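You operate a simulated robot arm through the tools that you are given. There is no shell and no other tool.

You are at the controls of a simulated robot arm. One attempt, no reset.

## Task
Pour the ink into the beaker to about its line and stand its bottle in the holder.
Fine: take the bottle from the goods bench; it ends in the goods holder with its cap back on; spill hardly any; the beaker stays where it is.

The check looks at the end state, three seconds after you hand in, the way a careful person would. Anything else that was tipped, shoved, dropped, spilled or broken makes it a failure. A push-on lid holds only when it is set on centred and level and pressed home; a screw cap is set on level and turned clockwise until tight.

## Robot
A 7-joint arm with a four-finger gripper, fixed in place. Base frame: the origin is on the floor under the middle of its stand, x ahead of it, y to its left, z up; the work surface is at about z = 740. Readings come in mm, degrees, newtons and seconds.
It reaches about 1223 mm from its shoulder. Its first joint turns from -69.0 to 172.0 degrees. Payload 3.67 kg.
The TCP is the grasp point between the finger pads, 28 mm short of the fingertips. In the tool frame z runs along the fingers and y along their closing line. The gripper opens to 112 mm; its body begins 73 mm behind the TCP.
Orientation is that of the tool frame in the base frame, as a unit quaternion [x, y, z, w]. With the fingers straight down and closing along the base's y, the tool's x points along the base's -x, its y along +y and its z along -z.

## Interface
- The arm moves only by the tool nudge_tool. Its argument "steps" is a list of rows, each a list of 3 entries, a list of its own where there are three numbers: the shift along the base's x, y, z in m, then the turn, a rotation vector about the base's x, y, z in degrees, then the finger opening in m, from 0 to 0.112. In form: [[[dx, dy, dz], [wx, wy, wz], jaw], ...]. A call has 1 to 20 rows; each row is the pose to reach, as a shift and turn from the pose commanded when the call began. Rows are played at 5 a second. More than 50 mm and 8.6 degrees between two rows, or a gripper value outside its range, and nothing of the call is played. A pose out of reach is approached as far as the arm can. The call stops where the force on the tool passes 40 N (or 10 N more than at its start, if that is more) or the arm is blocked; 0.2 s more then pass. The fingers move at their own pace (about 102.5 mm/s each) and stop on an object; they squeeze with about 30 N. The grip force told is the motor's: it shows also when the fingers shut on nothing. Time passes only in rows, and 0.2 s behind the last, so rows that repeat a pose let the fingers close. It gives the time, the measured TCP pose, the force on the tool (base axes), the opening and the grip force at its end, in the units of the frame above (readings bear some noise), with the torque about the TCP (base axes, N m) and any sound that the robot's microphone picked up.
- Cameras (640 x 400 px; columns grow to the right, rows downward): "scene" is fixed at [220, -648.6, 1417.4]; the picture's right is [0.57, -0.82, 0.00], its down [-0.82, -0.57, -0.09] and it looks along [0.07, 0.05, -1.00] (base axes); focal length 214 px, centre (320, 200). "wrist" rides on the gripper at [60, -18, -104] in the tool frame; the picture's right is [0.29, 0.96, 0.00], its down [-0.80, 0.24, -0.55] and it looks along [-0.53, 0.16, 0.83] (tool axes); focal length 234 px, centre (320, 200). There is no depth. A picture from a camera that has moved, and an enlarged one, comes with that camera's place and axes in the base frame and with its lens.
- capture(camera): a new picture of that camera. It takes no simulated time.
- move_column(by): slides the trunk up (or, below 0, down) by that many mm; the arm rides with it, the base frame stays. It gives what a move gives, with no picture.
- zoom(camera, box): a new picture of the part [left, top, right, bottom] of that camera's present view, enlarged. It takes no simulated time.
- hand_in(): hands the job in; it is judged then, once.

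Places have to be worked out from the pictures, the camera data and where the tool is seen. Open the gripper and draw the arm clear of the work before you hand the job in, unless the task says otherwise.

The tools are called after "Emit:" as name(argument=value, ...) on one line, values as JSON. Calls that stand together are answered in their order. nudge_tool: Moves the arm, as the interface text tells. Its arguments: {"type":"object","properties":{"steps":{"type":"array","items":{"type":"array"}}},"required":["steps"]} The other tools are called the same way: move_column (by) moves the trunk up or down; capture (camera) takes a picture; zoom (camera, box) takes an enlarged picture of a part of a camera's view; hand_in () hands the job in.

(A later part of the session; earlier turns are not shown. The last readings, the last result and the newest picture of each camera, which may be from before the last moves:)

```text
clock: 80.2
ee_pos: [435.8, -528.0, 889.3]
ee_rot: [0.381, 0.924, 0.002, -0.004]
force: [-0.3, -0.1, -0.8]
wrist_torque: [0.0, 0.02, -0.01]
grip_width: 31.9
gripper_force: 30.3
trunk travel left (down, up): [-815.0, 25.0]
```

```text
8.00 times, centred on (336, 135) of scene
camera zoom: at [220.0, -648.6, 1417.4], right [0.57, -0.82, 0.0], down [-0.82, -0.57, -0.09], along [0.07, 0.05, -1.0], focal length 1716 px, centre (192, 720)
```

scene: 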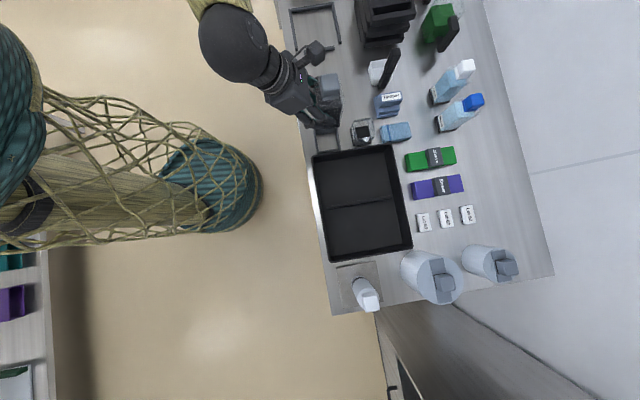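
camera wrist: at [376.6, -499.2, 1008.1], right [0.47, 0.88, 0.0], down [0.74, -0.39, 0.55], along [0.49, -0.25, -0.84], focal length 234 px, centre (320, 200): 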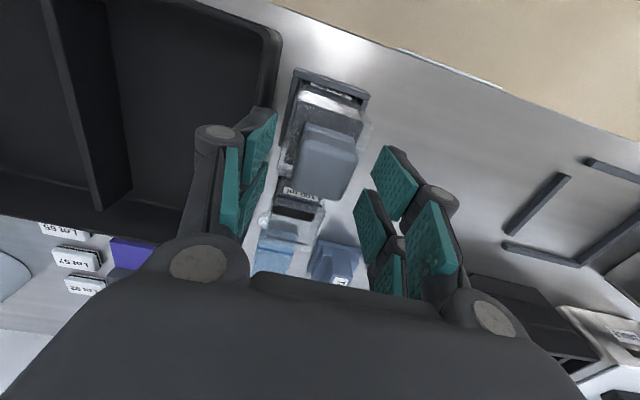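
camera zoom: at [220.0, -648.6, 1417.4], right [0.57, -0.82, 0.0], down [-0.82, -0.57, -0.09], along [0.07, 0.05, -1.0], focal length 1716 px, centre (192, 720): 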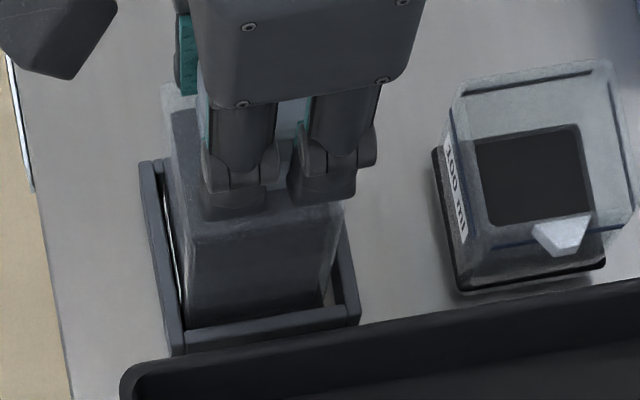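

Only ~0.8 N: the cap came away without the bottle, so it's a push-on lid. I lift it clear and look at the bottle mouth.

Emit:
nudge_tool(steps=[[[0, 0, 0.01], [0, 0, 0], 0.025], [[0, 0, 0.03], [0, 0, 0], 0.025], [[0, 0, 0.05], [0, 0, 0], 0.025], [[0, 0, 0.07], [0, 0, 0], 0.025], [[0, 0, 0.09], [0, 0, 0], 0.025]])

Emit:
capture(camera="wrist")

Emit:
zoom(camera="wrist", box=[210, 40, 450, 240])

Emit:
zoom(camera="scene", box=[296, 100, 376, 150])

```text
clock: 81.4
ee_pos: [436.4, -530.5, 979.7]
ee_rot: [0.381, 0.924, 0.003, -0.003]
force: [-0.5, -1.0, 0.0]
wrist_torque: [0.02, -0.02, -0.01]
grip_width: 31.8
gripper_force: 30.0
trunk travel left (down, up): [-815.0, 25.0]
```

```text
taken
camera wrist: at [381.7, -501.2, 1082.8], right [0.47, 0.88, 0.0], down [0.74, -0.39, 0.55], along [0.48, -0.25, -0.84], focal length 234 px, centre (320, 200)
```

wrist: 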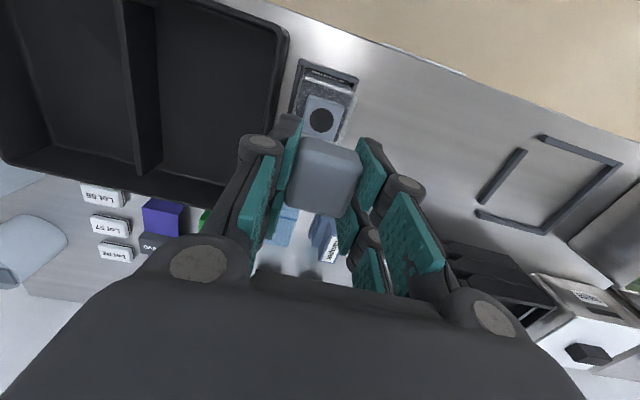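

```text
2.00 times, centred on (330, 140) of wrist
camera zoom: at [381.7, -501.2, 1082.8], right [0.47, 0.88, 0.0], down [0.74, -0.39, 0.55], along [0.48, -0.25, -0.84], focal length 468 px, centre (300, 320)
```

zoom: 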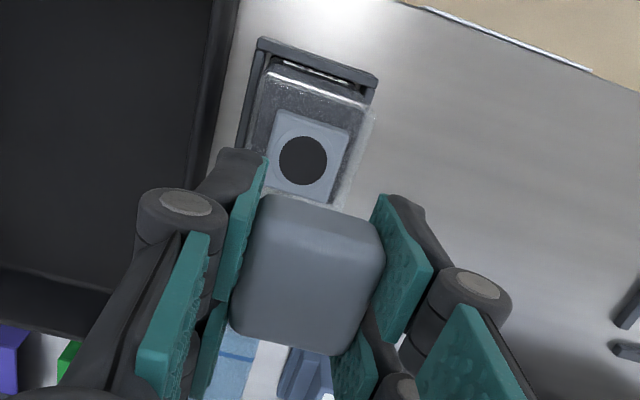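

```text
8.00 times, centred on (336, 125) of scene
camera zoom: at [220.0, -648.6, 1417.4], right [0.57, -0.82, 0.0], down [-0.82, -0.57, -0.09], along [0.07, 0.05, -1.0], focal length 1716 px, centre (192, 800)
```

zoom: 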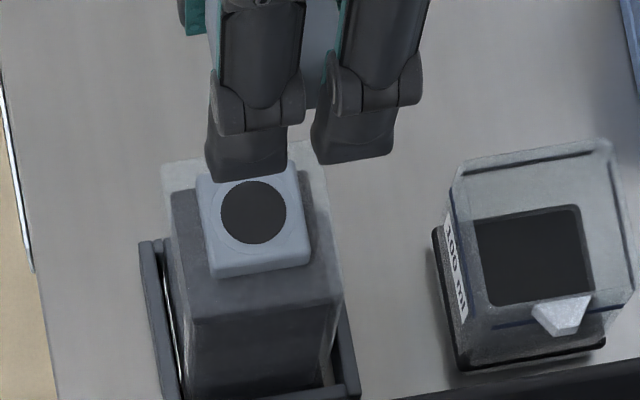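

The mouth is a round hole in a square collar; the cap is in hand. I carry the cap to a clear bench spot near (566,−424).

Emit:
nudge_tool(steps=[[[0.033, 0.021, 0], [0, 0, 0], 0.025], [[0.065, 0.042, -0.02], [0, 0, 0], 0.025], [[0.098, 0.064, -0.05], [0, 0, 0], 0.025], [[0.13, 0.106, -0.08], [0, 0, 0], 0.025], [[0.13, 0.106, -0.11], [0, 0, 0], 0.025], [[0.13, 0.106, -0.11], [0, 0, 0], 0.025]])

Emit:
capture(camera="scene")

Emit:
capture(camera="wrist")

```text
refused: row 4 steps farther than a row can; nothing moved
```

```text
taken
```

scene: 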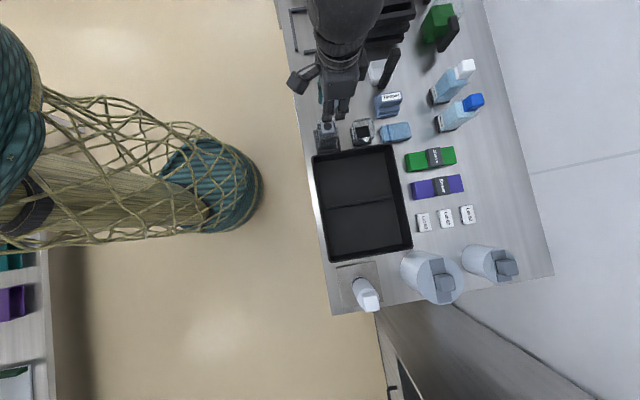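

```text
taken
camera wrist: at [381.7, -501.2, 1082.8], right [0.47, 0.88, 0.0], down [0.74, -0.39, 0.55], along [0.48, -0.25, -0.84], focal length 234 px, centre (320, 200)
```

wrist: 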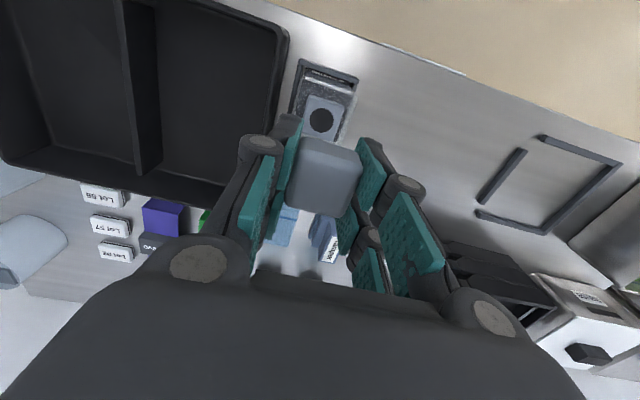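

That row was too long, so nothing moved; I resend with smaller steps (keeping height first to clear the bottle, then lowering).

Emit:
nudge_tool(steps=[[[0.026, 0.021, 0], [0, 0, 0], 0.025], [[0.052, 0.042, 0], [0, 0, 0], 0.025], [[0.078, 0.064, -0.02], [0, 0, 0], 0.025], [[0.104, 0.085, -0.05], [0, 0, 0], 0.025], [[0.13, 0.106, -0.08], [0, 0, 0], 0.025], [[0.13, 0.106, -0.11], [0, 0, 0], 0.025], [[0.13, 0.106, -0.11], [0, 0, 0], 0.025]])

Emit:
capture(camera="scene")

Emit:
capture(camera="wrist")

```text
clock: 83.0
ee_pos: [564.2, -422.5, 871.0]
ee_rot: [0.381, 0.925, 0.002, -0.003]
force: [0.5, -0.4, -0.2]
wrist_torque: [-0.01, 0.01, 0.01]
grip_width: 32.1
gripper_force: 30.3
trunk travel left (down, up): [-815.0, 25.0]
```

```text
taken
```

scene: 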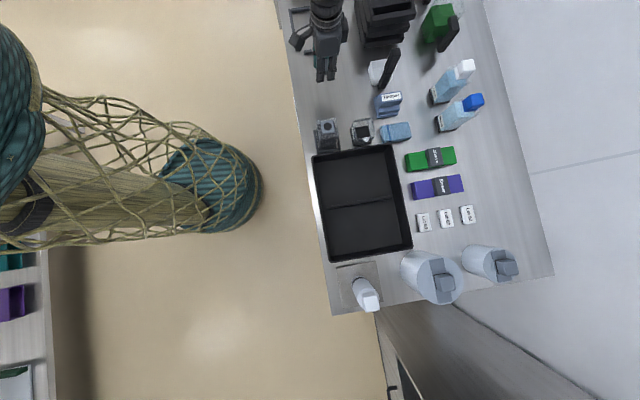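

```text
taken
camera wrist: at [509.9, -393.3, 974.6], right [0.47, 0.88, 0.0], down [0.74, -0.39, 0.55], along [0.49, -0.26, -0.84], focal length 234 px, centre (320, 200)
```

wrist: 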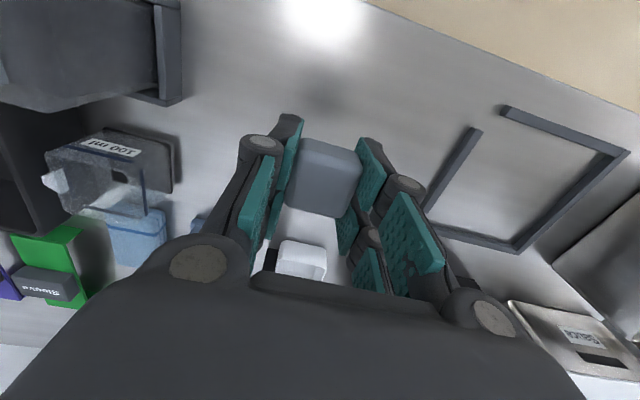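

The spot is clear. I lower the cap, first to 30 mm above, then until contact.

Emit:
nudge_tool(steps=[[[0, 0, -0.03], [0, 0, 0], 0.025], [[0, 0, -0.06], [0, 0, 0], 0.025], [[0, 0, -0.08], [0, 0, 0], 0.025], [[0, 0, -0.085], [0, 0, 0], 0.025]])

Emit:
nudge_tool(steps=[[[0, 0, -0.002], [0, 0, 0], 0.025], [[0, 0, -0.004], [0, 0, 0], 0.025], [[0, 0, -0.006], [0, 0, 0], 0.025]])

```text
clock: 84.0
ee_pos: [566.5, -421.0, 784.2]
ee_rot: [0.382, 0.924, 0.002, -0.003]
force: [0.3, 0.6, -0.4]
wrist_torque: [-0.01, -0.04, -0.01]
grip_width: 32.0
gripper_force: 30.0
trunk travel left (down, up): [-815.0, 25.0]
```

```text
clock: 84.8
ee_pos: [565.8, -422.9, 778.0]
ee_rot: [0.381, 0.925, 0.002, -0.004]
force: [-0.7, -0.4, 0.1]
wrist_torque: [-0.01, 0.03, 0.0]
grip_width: 32.0
gripper_force: 29.8
trunk travel left (down, up): [-815.0, 25.0]
```

No contact yet at z=778; I continue 1 mm at a time.

Emit:
nudge_tool(steps=[[[0, 0, -0.001], [0, 0, 0], 0.025], [[0, 0, -0.002], [0, 0, 0], 0.025], [[0, 0, -0.003], [0, 0, 0], 0.025], [[0, 0, -0.004], [0, 0, 0], 0.025]])

```text
clock: 85.8
ee_pos: [566.6, -422.2, 774.3]
ee_rot: [0.381, 0.925, 0.003, -0.005]
force: [-0.4, 0.4, 0.6]
wrist_torque: [-0.05, -0.04, -0.01]
grip_width: 32.0
gripper_force: 29.2
trunk travel left (down, up): [-815.0, 25.0]
```

Still free; I go on in 1 mm rows.

Emit:
nudge_tool(steps=[[[0, 0, -0.001], [0, 0, 0], 0.025], [[0, 0, -0.002], [0, 0, 0], 0.025], [[0, 0, -0.003], [0, 0, 0], 0.025]])

```text
clock: 86.6
ee_pos: [567.3, -422.7, 770.2]
ee_rot: [0.381, 0.925, 0.003, -0.003]
force: [-0.1, 0.8, -0.2]
wrist_torque: [-0.02, 0.0, 0.01]
grip_width: 32.1
gripper_force: 29.9
trunk travel left (down, up): [-815.0, 25.0]
```

Fingertips are ~2 mm over the bench, the cap just above it. I open gently and let it down the last couple of millimetres.

Emit:
nudge_tool(steps=[[[0, 0, -0.001], [0, 0, 0], 0.025], [[0, 0, -0.001], [0, 0, 0], 0.034], [[0, 0, -0.001], [0, 0, 0], 0.04], [[0, 0, -0.001], [0, 0, 0], 0.05], [[0, 0, -0.001], [0, 0, 0], 0.055]])

Emit:
zoom(camera="wrist", box=[210, 40, 450, 240])

Emit:
zoom(camera="scene", box=[288, 40, 368, 100])

```text
clock: 87.8
ee_pos: [565.0, -422.9, 771.2]
ee_rot: [0.381, 0.924, 0.002, -0.003]
force: [0.4, 0.8, 0.3]
wrist_torque: [0.02, 0.01, 0.01]
grip_width: 55.1
gripper_force: 0.1
trunk travel left (down, up): [-815.0, 25.0]
```

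```text
2.00 times, centred on (330, 140) of wrist
camera zoom: at [510.8, -394.8, 874.3], right [0.47, 0.88, 0.0], down [0.74, -0.4, 0.55], along [0.48, -0.25, -0.84], focal length 468 px, centre (300, 320)
```

zoom: 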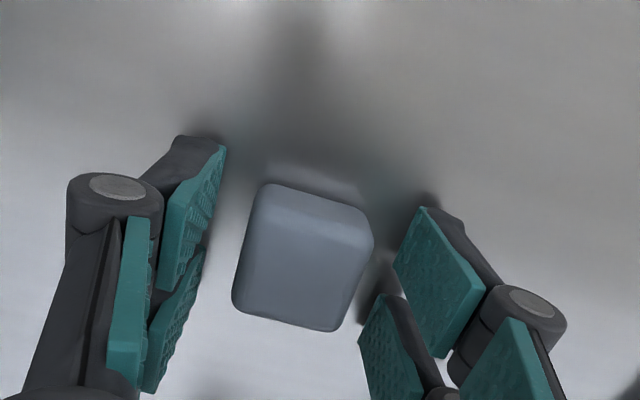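

```text
6.67 times, centred on (328, 70) of scene
camera zoom: at [220.0, -648.6, 1417.4], right [0.57, -0.82, 0.0], down [-0.82, -0.57, -0.09], along [0.07, 0.05, -1.0], focal length 1430 px, centre (267, 1067)
```

zoom: 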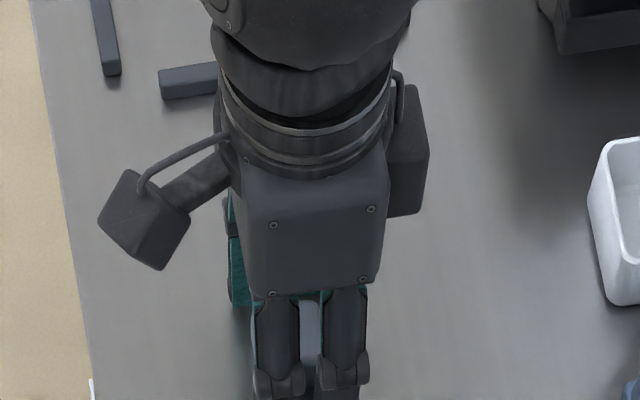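

The cap stands upright between the fingers. I raise the hand straight up.

Emit:
nudge_tool(steps=[[[0, 0, 0.02], [0, 0, 0], 0.06], [[0, 0, 0.05], [0, 0, 0], 0.06], [[0, 0, 0.09], [0, 0, 0], 0.06], [[0, 0, 0.13], [0, 0, 0], 0.06], [[0, 0, 0.17], [0, 0, 0], 0.08], [[0, 0, 0.2], [0, 0, 0], 0.1]])

Emit:
zoom(camera="wrist", box=[210, 0, 450, 200])

Emit:
capture(camera="scene")

```text
clock: 89.2
ee_pos: [564.3, -424.5, 973.7]
ee_rot: [0.382, 0.924, 0.001, -0.004]
force: [-0.1, 0.3, -0.5]
wrist_torque: [-0.05, -0.03, 0.02]
grip_width: 100.0
gripper_force: 0.0
trunk travel left (down, up): [-815.0, 25.0]
```

```text
2.00 times, centred on (330, 100) of wrist
camera zoom: at [508.9, -396.4, 1077.8], right [0.47, 0.88, 0.0], down [0.74, -0.4, 0.55], along [0.48, -0.26, -0.84], focal length 468 px, centre (300, 400)
```

zoom: 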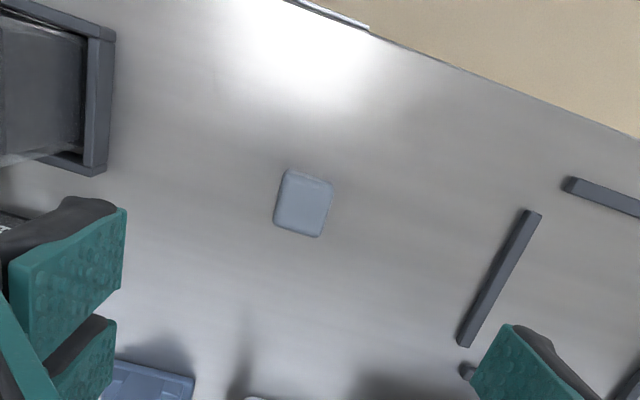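

```text
taken
```

scene: 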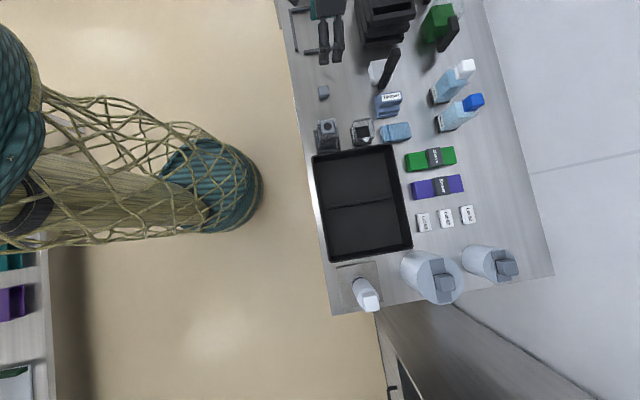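

The cap stands safely at about (566,−422.5). Next I move to a vantage from which the wrist camera sees the beaker and bottle clearly, to measure them.

Emit:
nudge_tool(steps=[[[-0.035, -0.015, 0.005], [0, 0, 0], 0.1], [[-0.07, -0.03, 0.01], [0, 0, 0], 0.1], [[-0.105, -0.045, 0.015], [0, 0, 0], 0.1], [[-0.14, -0.06, 0.02], [0, 0, 0], 0.1], [[-0.16, -0.07, 0.02], [0, 0, 0], 0.1], [[-0.16, -0.07, 0.02], [0, 0, 0], 0.1]])

Emit:
capture(camera="wrist")

Emit:
zoom(camera="wrist", box=[240, 60, 400, 260])

```text
clock: 90.6
ee_pos: [406.5, -493.9, 989.6]
ee_rot: [0.381, 0.925, 0.002, -0.003]
force: [0.1, 0.8, 0.1]
wrist_torque: [0.03, -0.05, -0.03]
grip_width: 99.8
gripper_force: 0.0
trunk travel left (down, up): [-815.0, 25.0]
```

```text
taken
camera wrist: at [352.7, -465.8, 1093.9], right [0.47, 0.88, 0.0], down [0.74, -0.39, 0.55], along [0.48, -0.26, -0.84], focal length 234 px, centre (320, 200)
```

wrist: 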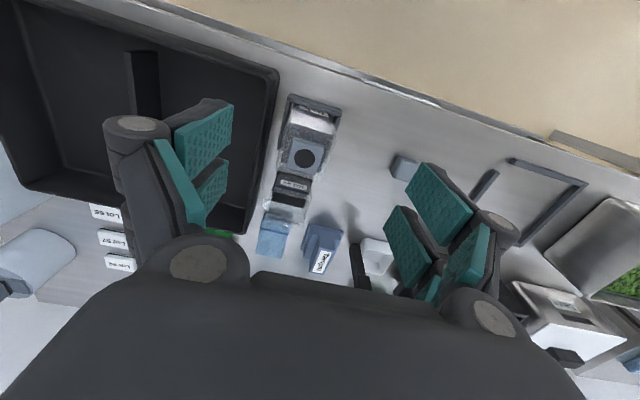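

```text
2.00 times, centred on (320, 160) of wrist
camera zoom: at [352.7, -465.8, 1093.9], right [0.47, 0.88, 0.0], down [0.74, -0.39, 0.55], along [0.48, -0.26, -0.84], focal length 468 px, centre (320, 280)
```

zoom: 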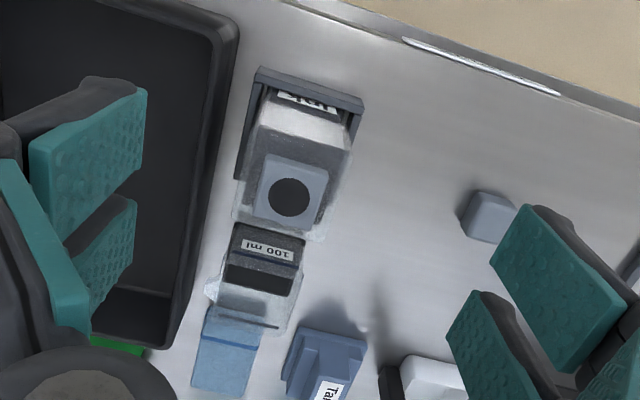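

Emit:
zoom(camera="wrist", box=[280, 90, 350, 230])

Emit:
zoom(camera="wrist", box=[280, 160, 330, 230])

```text
2.86 times, centred on (315, 160) of wrist
camera zoom: at [352.7, -465.8, 1093.9], right [0.47, 0.88, 0.0], down [0.74, -0.39, 0.55], along [0.48, -0.26, -0.84], focal length 669 px, centre (334, 314)
```

zoom: 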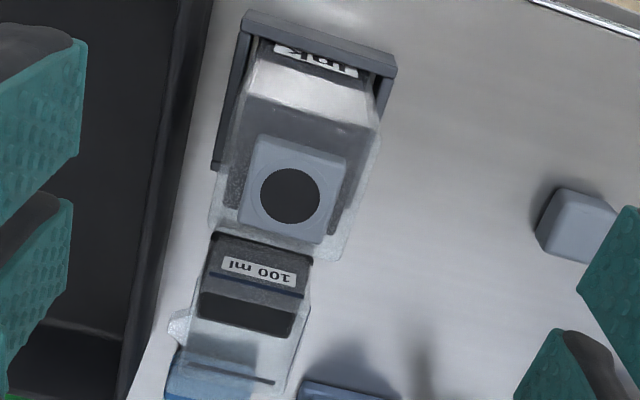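

```text
5.71 times, centred on (305, 195) of wrist
camera zoom: at [352.7, -465.8, 1093.9], right [0.47, 0.88, 0.0], down [0.74, -0.39, 0.55], along [0.48, -0.26, -0.84], focal length 1338 px, centre (406, 229)
```

zoom: 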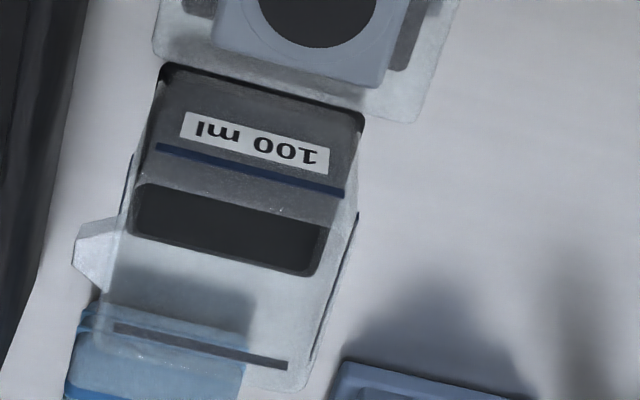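

Bottle mouth is at ≈(435.4,−528.8) and the beaker centre at ≈(517,−608), directly behind it; the blue line is about two thirds up. I flip the hand back (yaw +180°) for a tilted side grasp.

Emit:
nudge_tool(steps=[[[0, 0, 0], [0, 0, 8.5], 0.1], [[0, 0, 0], [0, 0, 17], 0.1], [[0, 0, 0], [0, 0, 25.5], 0.1], [[0, 0, 0], [0, 0, 34], 0.1], [[0, 0, 0], [0, 0, 42.5], 0.1], [[0, 0, 0], [0, 0, 51], 0.1], [[0, 0, 0], [0, 0, 59.5], 0.1], [[0, 0, 0], [0, 0, 68], 0.1], [[0, 0, 0], [0, 0, 76.5], 0.1], [[0, 0, 0], [0, 0, 85], 0.1], [[0, 0, 0], [0, 0, 90], 0.1]])

Emit:
nudge_tool(steps=[[[0, 0, 0], [0, 0, 8.5], 0.1], [[0, 0, 0], [0, 0, 17], 0.1], [[0, 0, 0], [0, 0, 25.5], 0.1], [[0, 0, 0], [0, 0, 34], 0.1], [[0, 0, 0], [0, 0, 42.5], 0.1], [[0, 0, 0], [0, 0, 51], 0.1], [[0, 0, 0], [0, 0, 59.5], 0.1], [[0, 0, 0], [0, 0, 68], 0.1], [[0, 0, 0], [0, 0, 76.5], 0.1], [[0, 0, 0], [0, 0, 85], 0.1], [[0, 0, 0], [0, 0, 90], 0.1], [[0, 0, 0], [0, 0, 90], 0.1]])

Emit:
move_column(by=20)

```text
clock: 93.0
ee_pos: [405.3, -492.2, 991.2]
ee_rot: [-0.385, 0.923, -0.001, -0.004]
force: [0.1, 0.2, 0.2]
wrist_torque: [-0.02, 0.03, 0.02]
grip_width: 99.9
gripper_force: 0.0
trunk travel left (down, up): [-815.0, 25.0]
```

```text
clock: 95.6
ee_pos: [406.3, -491.8, 989.9]
ee_rot: [0.925, -0.38, 0.003, 0.002]
force: [0.7, 0.1, 0.0]
wrist_torque: [0.03, -0.01, -0.03]
grip_width: 100.1
gripper_force: 0.1
trunk travel left (down, up): [-815.0, 25.0]
```

```text
clock: 96.3
ee_pos: [407.0, -493.6, 1009.6]
ee_rot: [0.924, -0.381, 0.002, 0.002]
force: [0.1, 0.5, -0.5]
wrist_torque: [0.0, 0.04, -0.01]
grip_width: 99.9
gripper_force: 0.0
trunk travel left (down, up): [-835.0, 5.0]
```

Now I tilt 45° outward while moving over the bottle at z≈935.

Emit:
nudge_tool(steps=[[[0.003, -0.004, -0.01], [-4.6, -4.6, 0], 0.1], [[0.006, -0.008, -0.02], [-9.2, -9.2, 0], 0.1], [[0.009, -0.012, -0.03], [-13.8, -13.8, 0], 0.1], [[0.012, -0.016, -0.04], [-18.4, -18.4, 0], 0.1], [[0.015, -0.02, -0.05], [-23, -23, 0], 0.09], [[0.018, -0.024, -0.06], [-27.6, -27.6, 0], 0.08], [[0.0196, -0.026, -0.075], [-31.8, -31.8, 0], 0.075], [[0.0196, -0.026, -0.075], [-31.8, -31.8, 0], 0.075]])

Emit:
capture(camera="wrist")

Emit:
zoom(camera="scene", box=[280, 65, 408, 165])

```text
clock: 98.1
ee_pos: [422.8, -519.5, 934.5]
ee_rot: [0.853, -0.352, 0.356, 0.149]
force: [0.7, -0.6, 0.1]
wrist_torque: [0.01, -0.02, -0.03]
grip_width: 75.0
gripper_force: 0.0
trunk travel left (down, up): [-835.0, 5.0]
```

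```text
taken
camera wrist: at [413.0, -484.5, 1049.5], right [-0.53, -0.82, 0.21], down [-0.85, 0.5, -0.18], along [0.04, -0.27, -0.96], focal length 234 px, centre (320, 200)
```

wrist: 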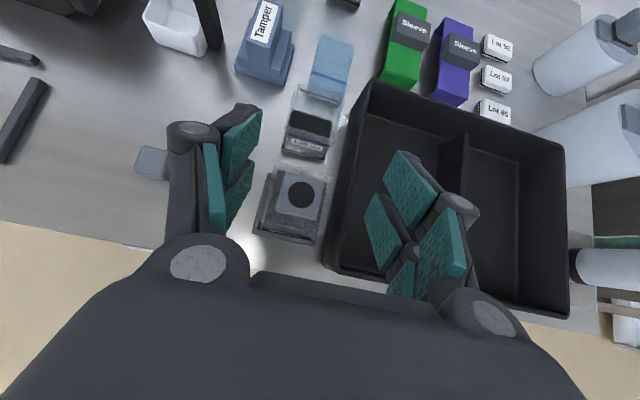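

```text
4.00 times, centred on (344, 115) of scene
camera zoom: at [220.0, -648.6, 1417.4], right [0.57, -0.82, 0.0], down [-0.82, -0.57, -0.09], along [0.07, 0.05, -1.0], focal length 858 px, centre (224, 540)
```

zoom: 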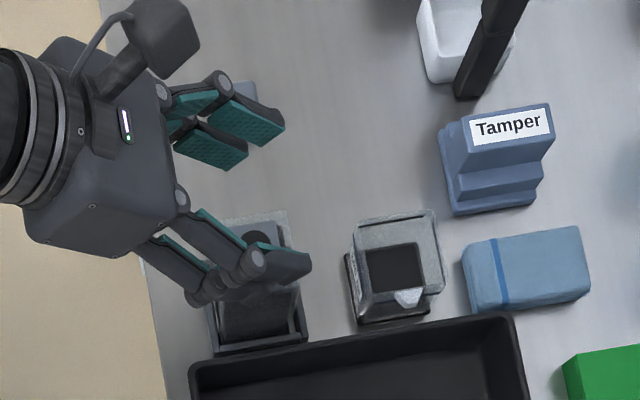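

Tilt reached. The neighbouring tray's rim (u≈−120, z≈800) limits finger spread, so I narrow the jaws to 66 mm, correct by ~3 mm and descend to z≈872 first.

Emit:
nudge_tool(steps=[[[0.003, -0.0008, 0], [0, 0, 0], 0.066], [[0.003, -0.0008, -0.02], [0, 0, 0], 0.066], [[0.003, -0.0008, -0.04], [0, 0, 0], 0.066], [[0.003, -0.0008, -0.062], [0, 0, 0], 0.066], [[0.003, -0.0008, -0.062], [0, 0, 0], 0.066]])

Emit:
zoom(camera="wrist", box=[180, 90, 460, 290])

Emit:
zoom(camera="scene", box=[288, 95, 384, 155])

```text
clock: 99.3
ee_pos: [428.7, -519.9, 873.2]
ee_rot: [0.853, -0.352, 0.356, 0.149]
force: [1.0, 0.2, 0.5]
wrist_torque: [0.03, -0.01, -0.04]
grip_width: 66.0
gripper_force: 0.1
trunk travel left (down, up): [-835.0, 5.0]
```

```text
2.00 times, centred on (320, 190) of wrist
camera zoom: at [419.5, -484.2, 988.0], right [-0.53, -0.82, 0.21], down [-0.85, 0.5, -0.18], along [0.04, -0.27, -0.96], focal length 468 px, centre (320, 220)
```

zoom: 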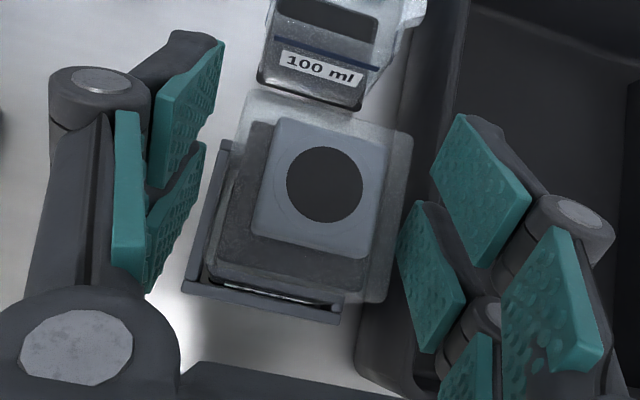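

```text
6.67 times, centred on (336, 125) of scene
camera zoom: at [220.0, -648.6, 1417.4], right [0.57, -0.82, 0.0], down [-0.82, -0.57, -0.09], along [0.07, 0.05, -1.0], focal length 1430 px, centre (213, 700)
```

zoom: 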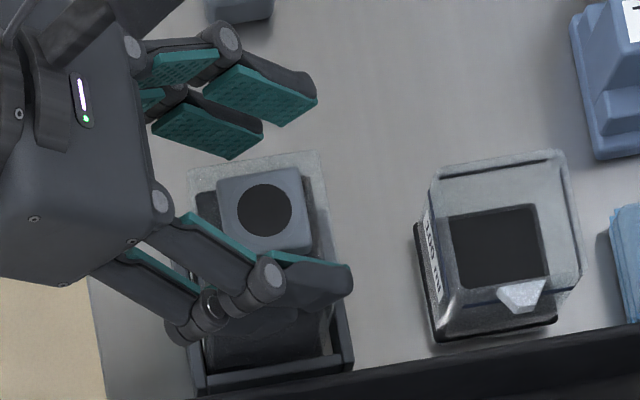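

Well aligned (≈2 mm off in u). I shift 1.5 mm and descend to the grasp height z≈822.

Emit:
nudge_tool(steps=[[[-0.0012, -0.0012, 0], [0, 0, 0], 0.066], [[-0.0012, -0.0012, -0.015], [0, 0, 0], 0.066], [[-0.0012, -0.0012, -0.03], [0, 0, 0], 0.066], [[-0.0012, -0.0012, -0.042], [0, 0, 0], 0.066], [[-0.0012, -0.0012, -0.051], [0, 0, 0], 0.066], [[-0.0012, -0.0012, -0.051], [0, 0, 0], 0.066]])

Emit:
zoom(camera="wrist", box=[180, 90, 460, 290])

Emit:
zoom(camera="scene", box=[288, 95, 384, 155])

```text
clock: 100.7
ee_pos: [426.3, -520.8, 820.7]
ee_rot: [0.853, -0.352, 0.356, 0.149]
force: [-0.1, -0.2, -0.5]
wrist_torque: [-0.01, 0.01, -0.01]
grip_width: 65.9
gripper_force: 0.1
trunk travel left (down, up): [-835.0, 5.0]
```

```text
2.00 times, centred on (320, 190) of wrist
camera zoom: at [416.8, -484.9, 935.7], right [-0.53, -0.82, 0.21], down [-0.85, 0.5, -0.18], along [0.04, -0.27, -0.96], focal length 468 px, centre (320, 220)
```

zoom: 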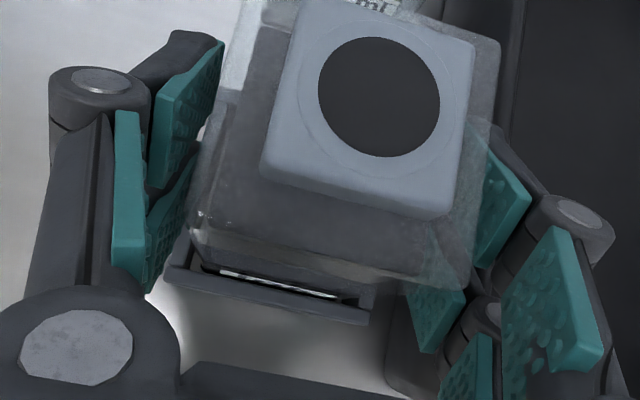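

```text
6.67 times, centred on (336, 125) of scene
camera zoom: at [220.0, -648.6, 1417.4], right [0.57, -0.82, 0.0], down [-0.82, -0.57, -0.09], along [0.07, 0.05, -1.0], focal length 1430 px, centre (213, 700)
```

zoom: 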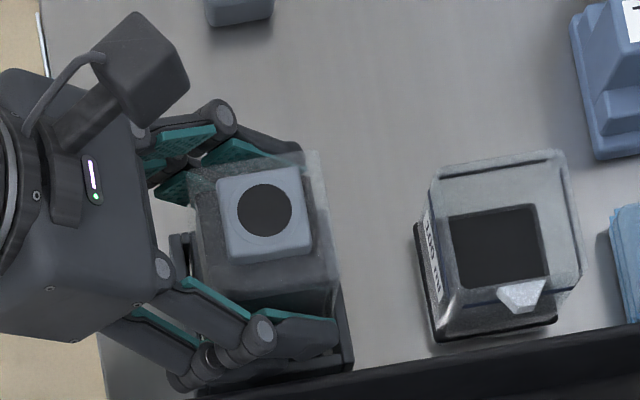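

In position with no contact. I close on the bottle body.

Emit:
nudge_tool(steps=[[[0, 0, 0], [0, 0, 0], 0.06], [[0, 0, 0], [0, 0, 0], 0.055], [[0, 0, 0], [0, 0, 0], 0.048], [[0, 0, 0], [0, 0, 0], 0.045], [[0, 0, 0], [0, 0, 0], 0.045]])

Emit:
nudge_tool(steps=[[[0, 0, 0.005], [0, 0, 0], 0.045], [[0, 0, 0.01], [0, 0, 0], 0.045], [[0, 0, 0.015], [0, 0, 0], 0.045]])

Emit:
zoom(camera="scene", box=[288, 95, 384, 155])

```text
clock: 101.9
ee_pos: [426.8, -520.5, 820.7]
ee_rot: [0.853, -0.352, 0.356, 0.149]
force: [0.9, 1.6, 0.3]
wrist_torque: [0.18, -0.15, 0.04]
grip_width: 55.9
gripper_force: 30.0
trunk travel left (down, up): [-835.0, 5.0]
```

```text
clock: 102.7
ee_pos: [425.3, -523.5, 836.9]
ee_rot: [0.852, -0.352, 0.356, 0.15]
force: [-0.5, -0.4, -3.3]
wrist_torque: [0.02, 0.02, -0.02]
grip_width: 56.1
gripper_force: 29.9
trunk travel left (down, up): [-835.0, 5.0]
```

```text
6.67 times, centred on (336, 125) of scene
camera zoom: at [220.0, -648.6, 1417.4], right [0.57, -0.82, 0.0], down [-0.82, -0.57, -0.09], along [0.07, 0.05, -1.0], focal length 1430 px, centre (213, 700)
```

zoom: 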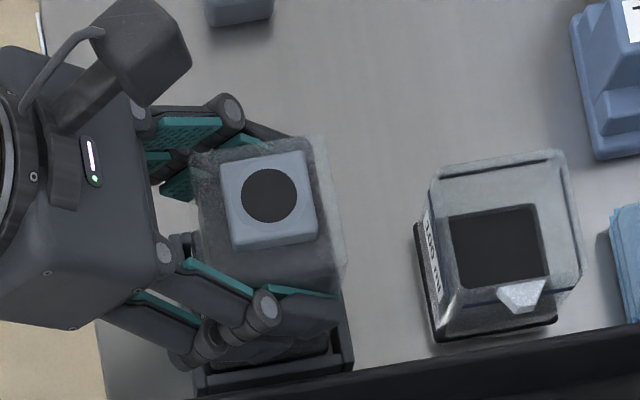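

Bottle lifted (weight OK). I raise it to z≈945 before moving toward the beaker.

Emit:
nudge_tool(steps=[[[0, 0, 0.02], [0, 0, 0], 0.045], [[0, 0, 0.05], [0, 0, 0], 0.045], [[0, 0, 0.08], [0, 0, 0], 0.045], [[0, 0, 0.108], [0, 0, 0], 0.045], [[0, 0, 0.108], [0, 0, 0], 0.045]])

Emit:
zoom(camera="scene", box=[288, 75, 400, 155])

```text
clock: 103.9
ee_pos: [427.7, -520.5, 944.3]
ee_rot: [0.853, -0.351, 0.356, 0.149]
force: [-0.2, -0.1, -3.9]
wrist_torque: [0.01, 0.0, -0.03]
grip_width: 56.1
gripper_force: 29.7
trunk travel left (down, up): [-835.0, 5.0]
```

```text
5.00 times, centred on (344, 115) of scene
camera zoom: at [220.0, -648.6, 1417.4], right [0.57, -0.82, 0.0], down [-0.82, -0.57, -0.09], along [0.07, 0.05, -1.0], focal length 1072 px, centre (200, 625)
```

zoom: 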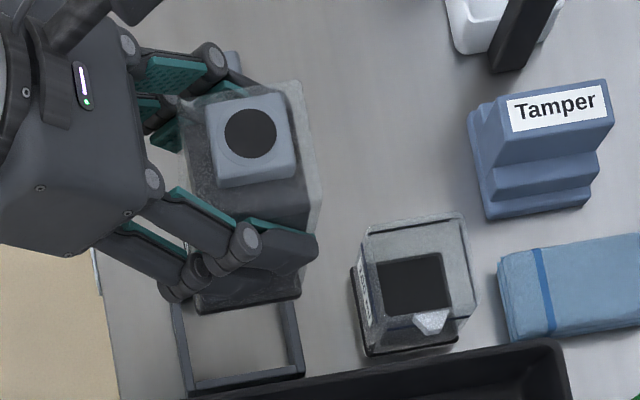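

Now I carry it over the beaker while starting to tilt forward to 30° (still no flow expected).

Emit:
nudge_tool(steps=[[[0.0157, -0.0157, 0], [2.65, 2.65, 0], 0.045], [[0.0314, -0.0313, 0], [7.95, 7.95, 0], 0.045], [[0.0472, -0.047, 0], [13.25, 13.25, 0], 0.045], [[0.0629, -0.0626, 0], [18, 18, 0], 0.045], [[0.0629, -0.0626, 0], [21.2, 21.2, 0], 0.045], [[0.0629, -0.0626, 0], [21.2, 21.2, 0], 0.045]])

Emit:
capture(camera="wrist")

Emit:
zoom(camera="scene", box=[288, 65, 416, 155])

```text
clock: 105.3
ee_pos: [489.0, -583.2, 944.0]
ee_rot: [0.916, -0.378, 0.124, 0.052]
force: [0.0, -0.7, -3.8]
wrist_torque: [-0.04, 0.0, 0.01]
grip_width: 56.1
gripper_force: 29.8
trunk travel left (down, up): [-835.0, 5.0]
```

```text
taken
camera wrist: at [524.0, -592.5, 1059.2], right [-0.48, -0.88, 0.08], down [-0.82, 0.48, 0.32], along [-0.32, 0.09, -0.94], focal length 234 px, centre (320, 200)
```

wrist: 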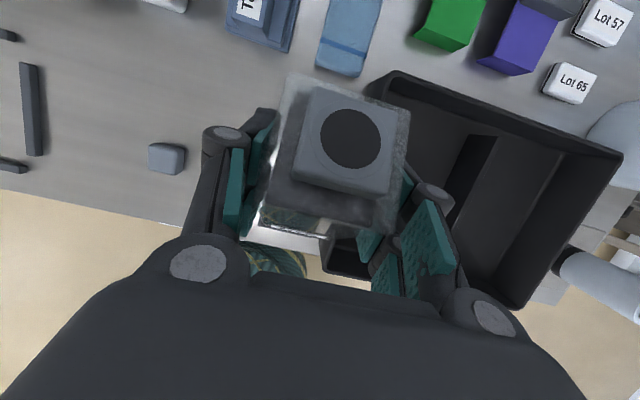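

```text
4.44 times, centred on (352, 110) of scene
camera zoom: at [220.0, -648.6, 1417.4], right [0.57, -0.82, 0.0], down [-0.82, -0.57, -0.09], along [0.07, 0.05, -1.0], focal length 953 px, centre (178, 600)
```

zoom: 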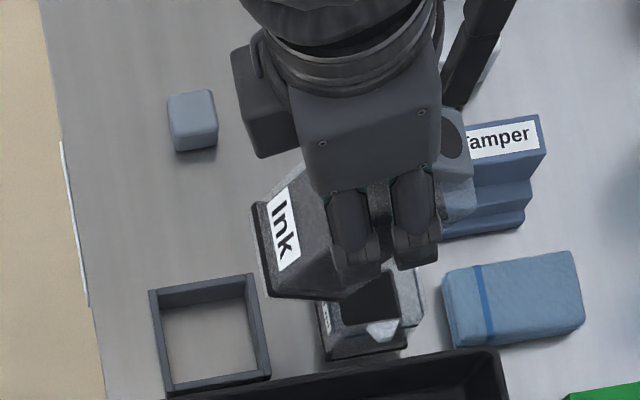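

Tilt 30° reached, lip over the beaker. I lower to z≈880 and tilt on to 58°, then inspect for flow.

Emit:
nudge_tool(steps=[[[0.0, 0.0015, -0.013], [4, 4, 0], 0.045], [[-0.0005, 0.002, -0.026], [8, 8, 0], 0.045], [[-0.001, 0.003, -0.039], [12, 12, 0], 0.045], [[-0.002, 0.0035, -0.052], [16, 16, 0], 0.045], [[-0.0028, 0.0045, -0.064], [19.8, 19.8, 0], 0.045], [[-0.0028, 0.0045, -0.064], [19.8, 19.8, 0], 0.045]])

Emit:
capture(camera="wrist")

Emit:
zoom(camera="scene", box=[288, 65, 416, 155])

```text
clock: 106.7
ee_pos: [486.8, -579.7, 881.1]
ee_rot: [0.919, -0.378, -0.102, -0.042]
force: [0.6, -0.4, -2.4]
wrist_torque: [-0.03, -0.05, -0.02]
grip_width: 55.7
gripper_force: 30.1
trunk travel left (down, up): [-835.0, 5.0]
```

```text
taken
camera wrist: at [557.1, -624.3, 968.0], right [-0.48, -0.88, -0.06], down [-0.63, 0.29, 0.71], along [-0.61, 0.38, -0.7], focal length 234 px, centre (320, 200)
```

wrist: 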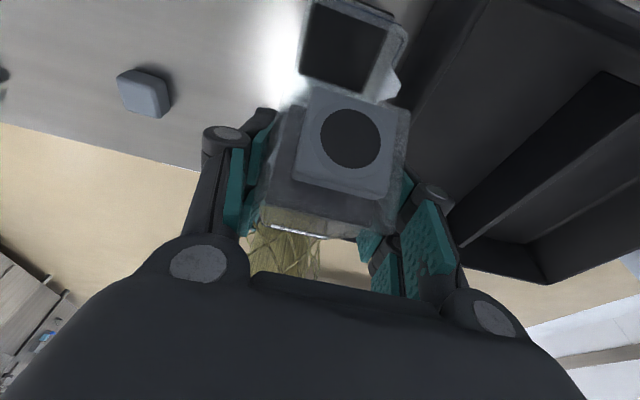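

```text
4.44 times, centred on (352, 110) of scene
camera zoom: at [220.0, -648.6, 1417.4], right [0.57, -0.82, 0.0], down [-0.82, -0.57, -0.09], along [0.07, 0.05, -1.0], focal length 953 px, centre (178, 600)
```

zoom: 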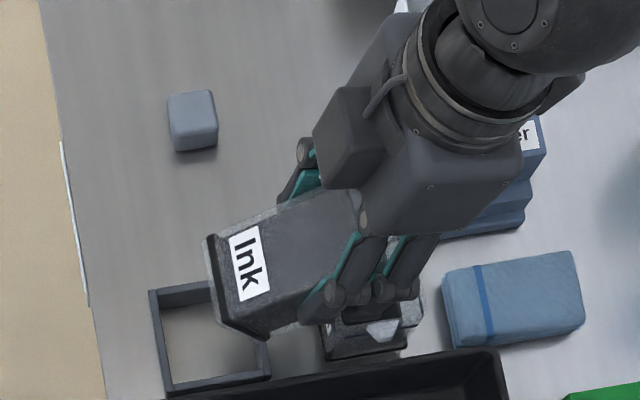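

The wrist camera now sees both mouth and beaker opening, aligned. No flow yet. I zoom for detail.

Emit:
zoom(camera="wrist", box=[260, 0, 440, 120])

Emit:
zoom(camera="wrist", box=[260, 70, 440, 250])

```text
3.33 times, centred on (350, 60) of wrist
camera zoom: at [557.1, -624.3, 968.0], right [-0.48, -0.88, -0.06], down [-0.63, 0.29, 0.71], along [-0.61, 0.38, -0.7], focal length 781 px, centre (220, 667)
```

zoom: 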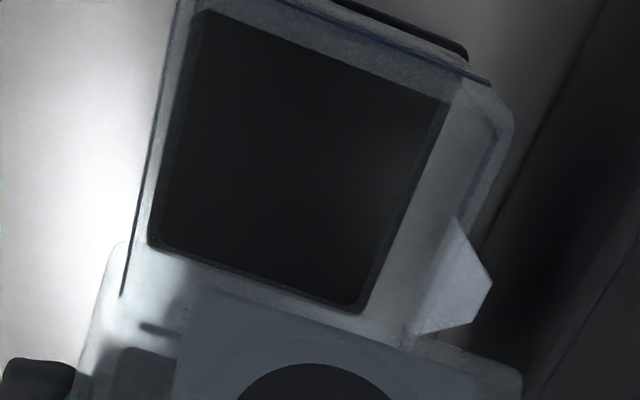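

```text
2.22 times, centred on (350, 160) of wrist
camera zoom: at [557.1, -624.3, 968.0], right [-0.48, -0.88, -0.06], down [-0.63, 0.29, 0.71], along [-0.61, 0.38, -0.7], focal length 520 px, centre (253, 289)
```

zoom: 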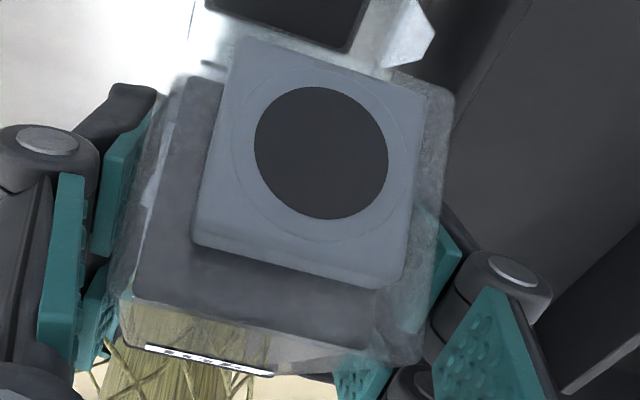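

No flow at 58°. The lip is ~5 mm past beaker centre, so I pull back 4 mm, lower slightly and tilt to 65°.

Emit:
nudge_tool(steps=[[[-0.0015, 0.0015, -0.004], [1.5, 1.5, 0], 0.045], [[-0.003, 0.003, -0.008], [3.3, 3.3, 0], 0.045], [[-0.003, 0.003, -0.01], [5, 5, 0], 0.045], [[-0.003, 0.003, -0.01], [5, 5, 0], 0.045], [[-0.003, 0.003, -0.01], [5, 5, 0], 0.045]])

Emit:
capture(camera="wrist")

Emit:
zoom(camera="wrist", box=[260, 0, 440, 140])

```text
clock: 107.9
ee_pos: [484.3, -577.3, 870.1]
ee_rot: [0.911, -0.375, -0.158, -0.066]
force: [0.4, -0.7, -3.8]
wrist_torque: [-0.08, -0.02, -0.01]
grip_width: 55.6
gripper_force: 29.4
trunk travel left (down, up): [-835.0, 5.0]
```

```text
taken
camera wrist: at [562.2, -628.5, 947.1], right [-0.48, -0.87, -0.1], down [-0.57, 0.23, 0.79], along [-0.67, 0.44, -0.61], focal length 234 px, centre (320, 200)
```

wrist: 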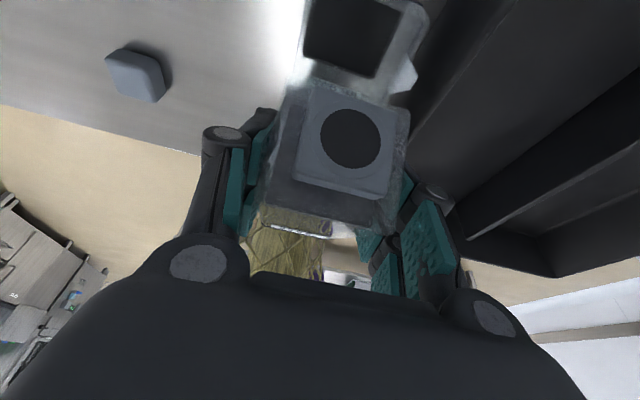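

```text
2.86 times, centred on (350, 70) of wrist
camera zoom: at [562.2, -628.5, 947.1], right [-0.48, -0.87, -0.1], down [-0.57, 0.23, 0.79], along [-0.67, 0.44, -0.61], focal length 669 px, centre (234, 571)
```

zoom: 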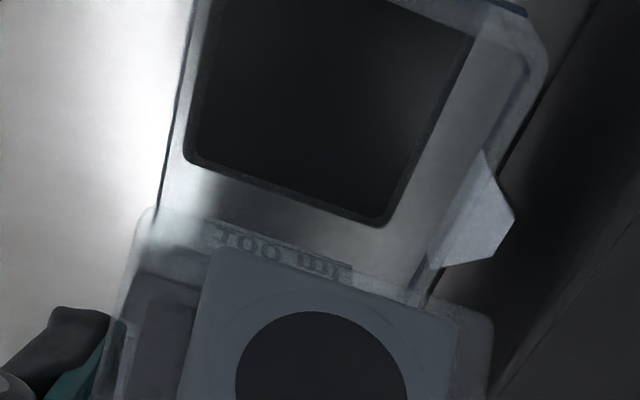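

Still no flow at 65°. I tilt to 71° and lower a little.

Emit:
nudge_tool(steps=[[[0, 0, -0.003], [2, 2, 0], 0.045], [[0, 0, -0.006], [4.2, 4.2, 0], 0.045], [[0, 0, -0.006], [4.2, 4.2, 0], 0.045], [[0, 0, -0.006], [4.2, 4.2, 0], 0.045], [[0, 0, -0.006], [4.2, 4.2, 0], 0.045]])

Emit:
capture(camera="wrist")

Emit:
zoom(camera="wrist", box=[260, 0, 440, 140])

Emit:
zoom(camera="scene", box=[320, 95, 400, 155])

```text
clock: 109.1
ee_pos: [484.2, -575.5, 864.5]
ee_rot: [0.902, -0.372, -0.204, -0.084]
force: [-0.2, 0.1, -2.4]
wrist_torque: [-0.03, -0.02, -0.01]
grip_width: 55.7
gripper_force: 30.0
trunk travel left (down, up): [-835.0, 5.0]
```

```text
taken
camera wrist: at [567.3, -633.7, 931.2], right [-0.49, -0.86, -0.13], down [-0.51, 0.17, 0.84], along [-0.71, 0.48, -0.52], focal length 234 px, centre (320, 200)
```

wrist: 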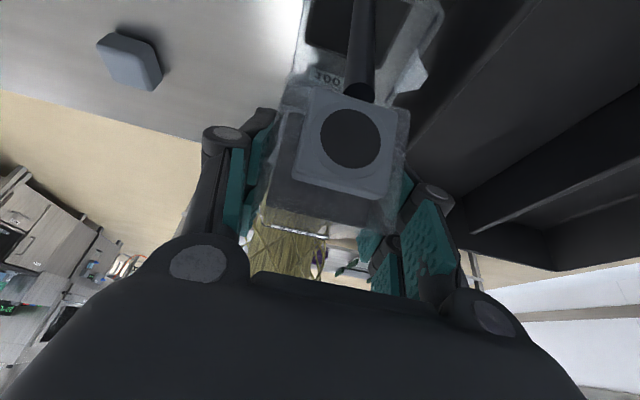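

```text
2.86 times, centred on (350, 70) of wrist
camera zoom: at [567.3, -633.7, 931.2], right [-0.49, -0.86, -0.13], down [-0.51, 0.17, 0.84], along [-0.71, 0.48, -0.52], focal length 669 px, centre (234, 571)
```

zoom: 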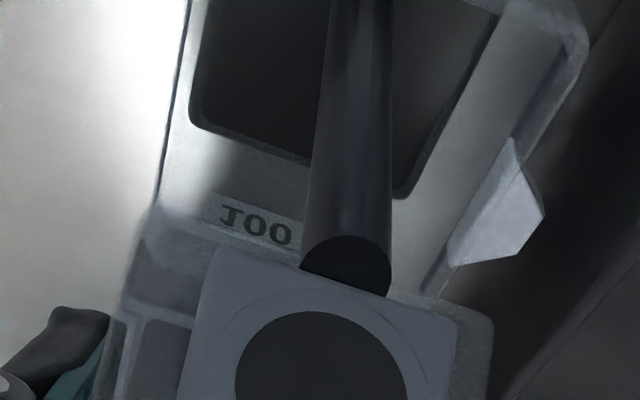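

```text
6.67 times, centred on (360, 125) of scene
camera zoom: at [220.0, -648.6, 1417.4], right [0.57, -0.82, 0.0], down [-0.82, -0.57, -0.09], along [0.07, 0.05, -1.0], focal length 1430 px, centre (53, 700)
```

zoom: 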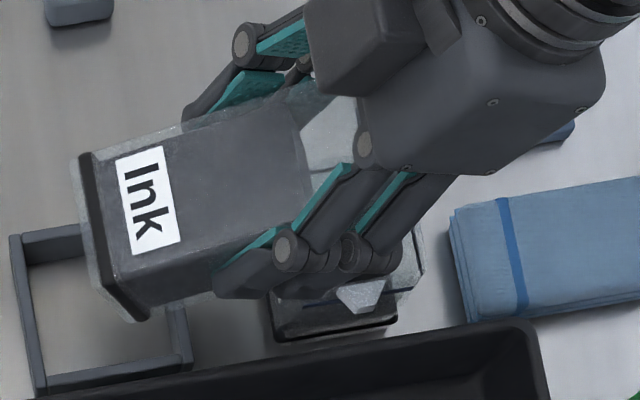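

It is pouring — the stream falls inside the beaker. I hold half a second and check the level.

Emit:
nudge_tool(steps=[[[0, 0, 0], [0, 0, 0], 0.045]])

Emit:
capture(camera="wrist")

Emit:
zoom(camera="wrist", box=[260, 0, 440, 140])

Emit:
zoom(camera="scene", box=[320, 95, 400, 155])

```text
clock: 109.5
ee_pos: [484.9, -576.4, 865.6]
ee_rot: [0.902, -0.372, -0.204, -0.084]
force: [0.2, -0.3, -3.2]
wrist_torque: [-0.02, -0.03, 0.03]
grip_width: 55.9
gripper_force: 29.8
trunk travel left (down, up): [-835.0, 5.0]
```

```text
taken
camera wrist: at [567.4, -633.7, 931.2], right [-0.49, -0.86, -0.13], down [-0.51, 0.17, 0.84], along [-0.71, 0.48, -0.52], focal length 234 px, centre (320, 200)
```

wrist: 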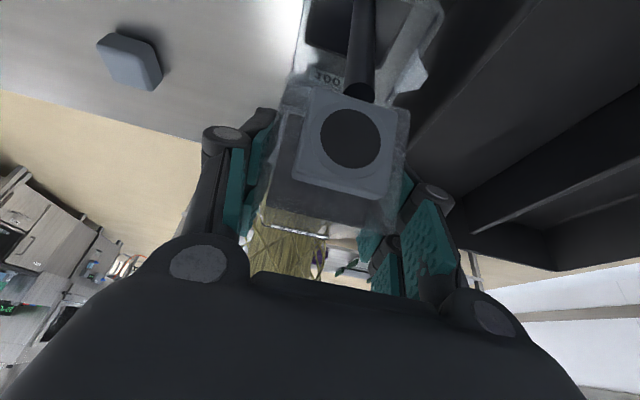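

```text
2.86 times, centred on (350, 70) of wrist
camera zoom: at [567.4, -633.7, 931.2], right [-0.49, -0.86, -0.13], down [-0.51, 0.17, 0.84], along [-0.71, 0.48, -0.52], focal length 669 px, centre (234, 571)
```

zoom: 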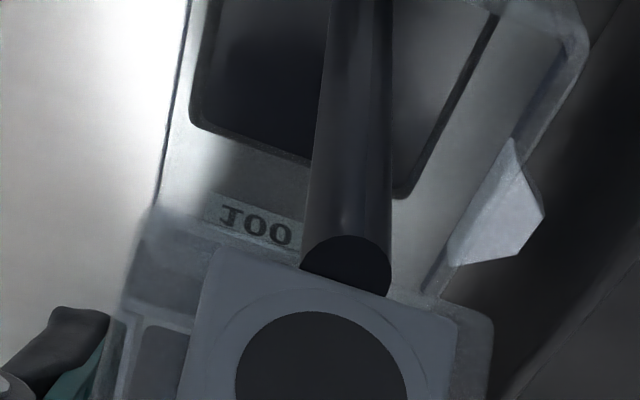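

```text
6.67 times, centred on (360, 125) of scene
camera zoom: at [220.0, -648.6, 1417.4], right [0.57, -0.82, 0.0], down [-0.82, -0.57, -0.09], along [0.07, 0.05, -1.0], focal length 1430 px, centre (53, 700)
```

zoom: 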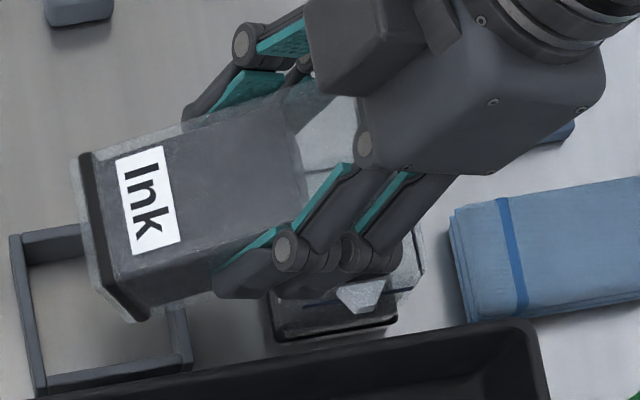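

The level is just beginning to rise. I hold another ~0.8 s and look again.

Emit:
nudge_tool(steps=[[[0, 0, 0], [0, 0, 0], 0.045], [[0, 0, 0], [0, 0, 0], 0.045], [[0, 0, 0], [0, 0, 0], 0.045]])

Emit:
zoom(camera="wrist", box=[260, 0, 440, 140])

Emit:
zoom(camera="scene", box=[330, 115, 394, 155])

```text
clock: 110.3
ee_pos: [484.3, -576.6, 864.3]
ee_rot: [0.901, -0.371, -0.205, -0.085]
force: [-0.1, 0.8, -4.1]
wrist_torque: [-0.03, -0.05, -0.02]
grip_width: 56.0
gripper_force: 30.4
trunk travel left (down, up): [-835.0, 5.0]
```

```text
2.86 times, centred on (350, 70) of wrist
camera zoom: at [567.3, -633.5, 931.3], right [-0.49, -0.86, -0.13], down [-0.51, 0.17, 0.84], along [-0.71, 0.48, -0.52], focal length 669 px, centre (234, 571)
```

zoom: 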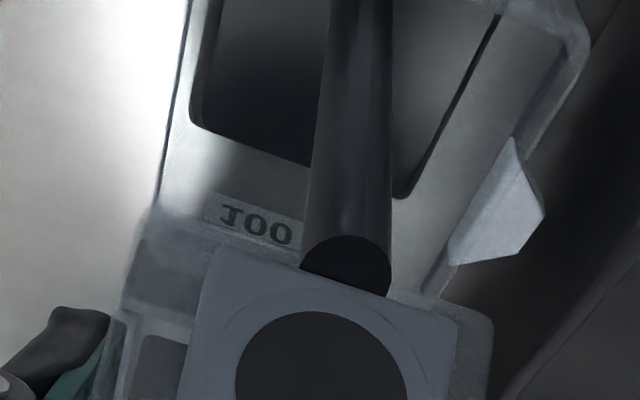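

```text
10.00 times, centred on (362, 135) of scene
camera zoom: at [220.0, -648.6, 1417.4], right [0.57, -0.82, 0.0], down [-0.82, -0.57, -0.09], along [0.07, 0.05, -1.0], focal length 2145 px, centre (-100, 850)
```

zoom: 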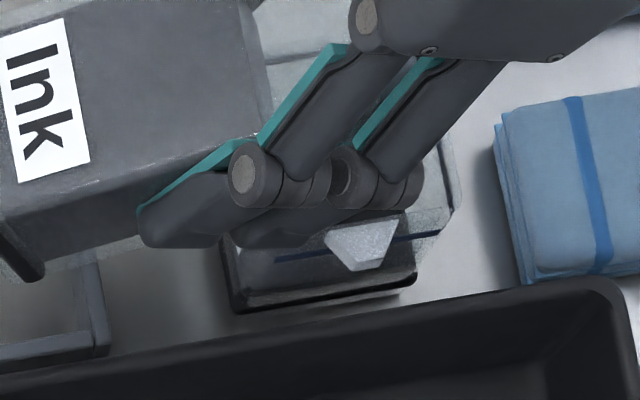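

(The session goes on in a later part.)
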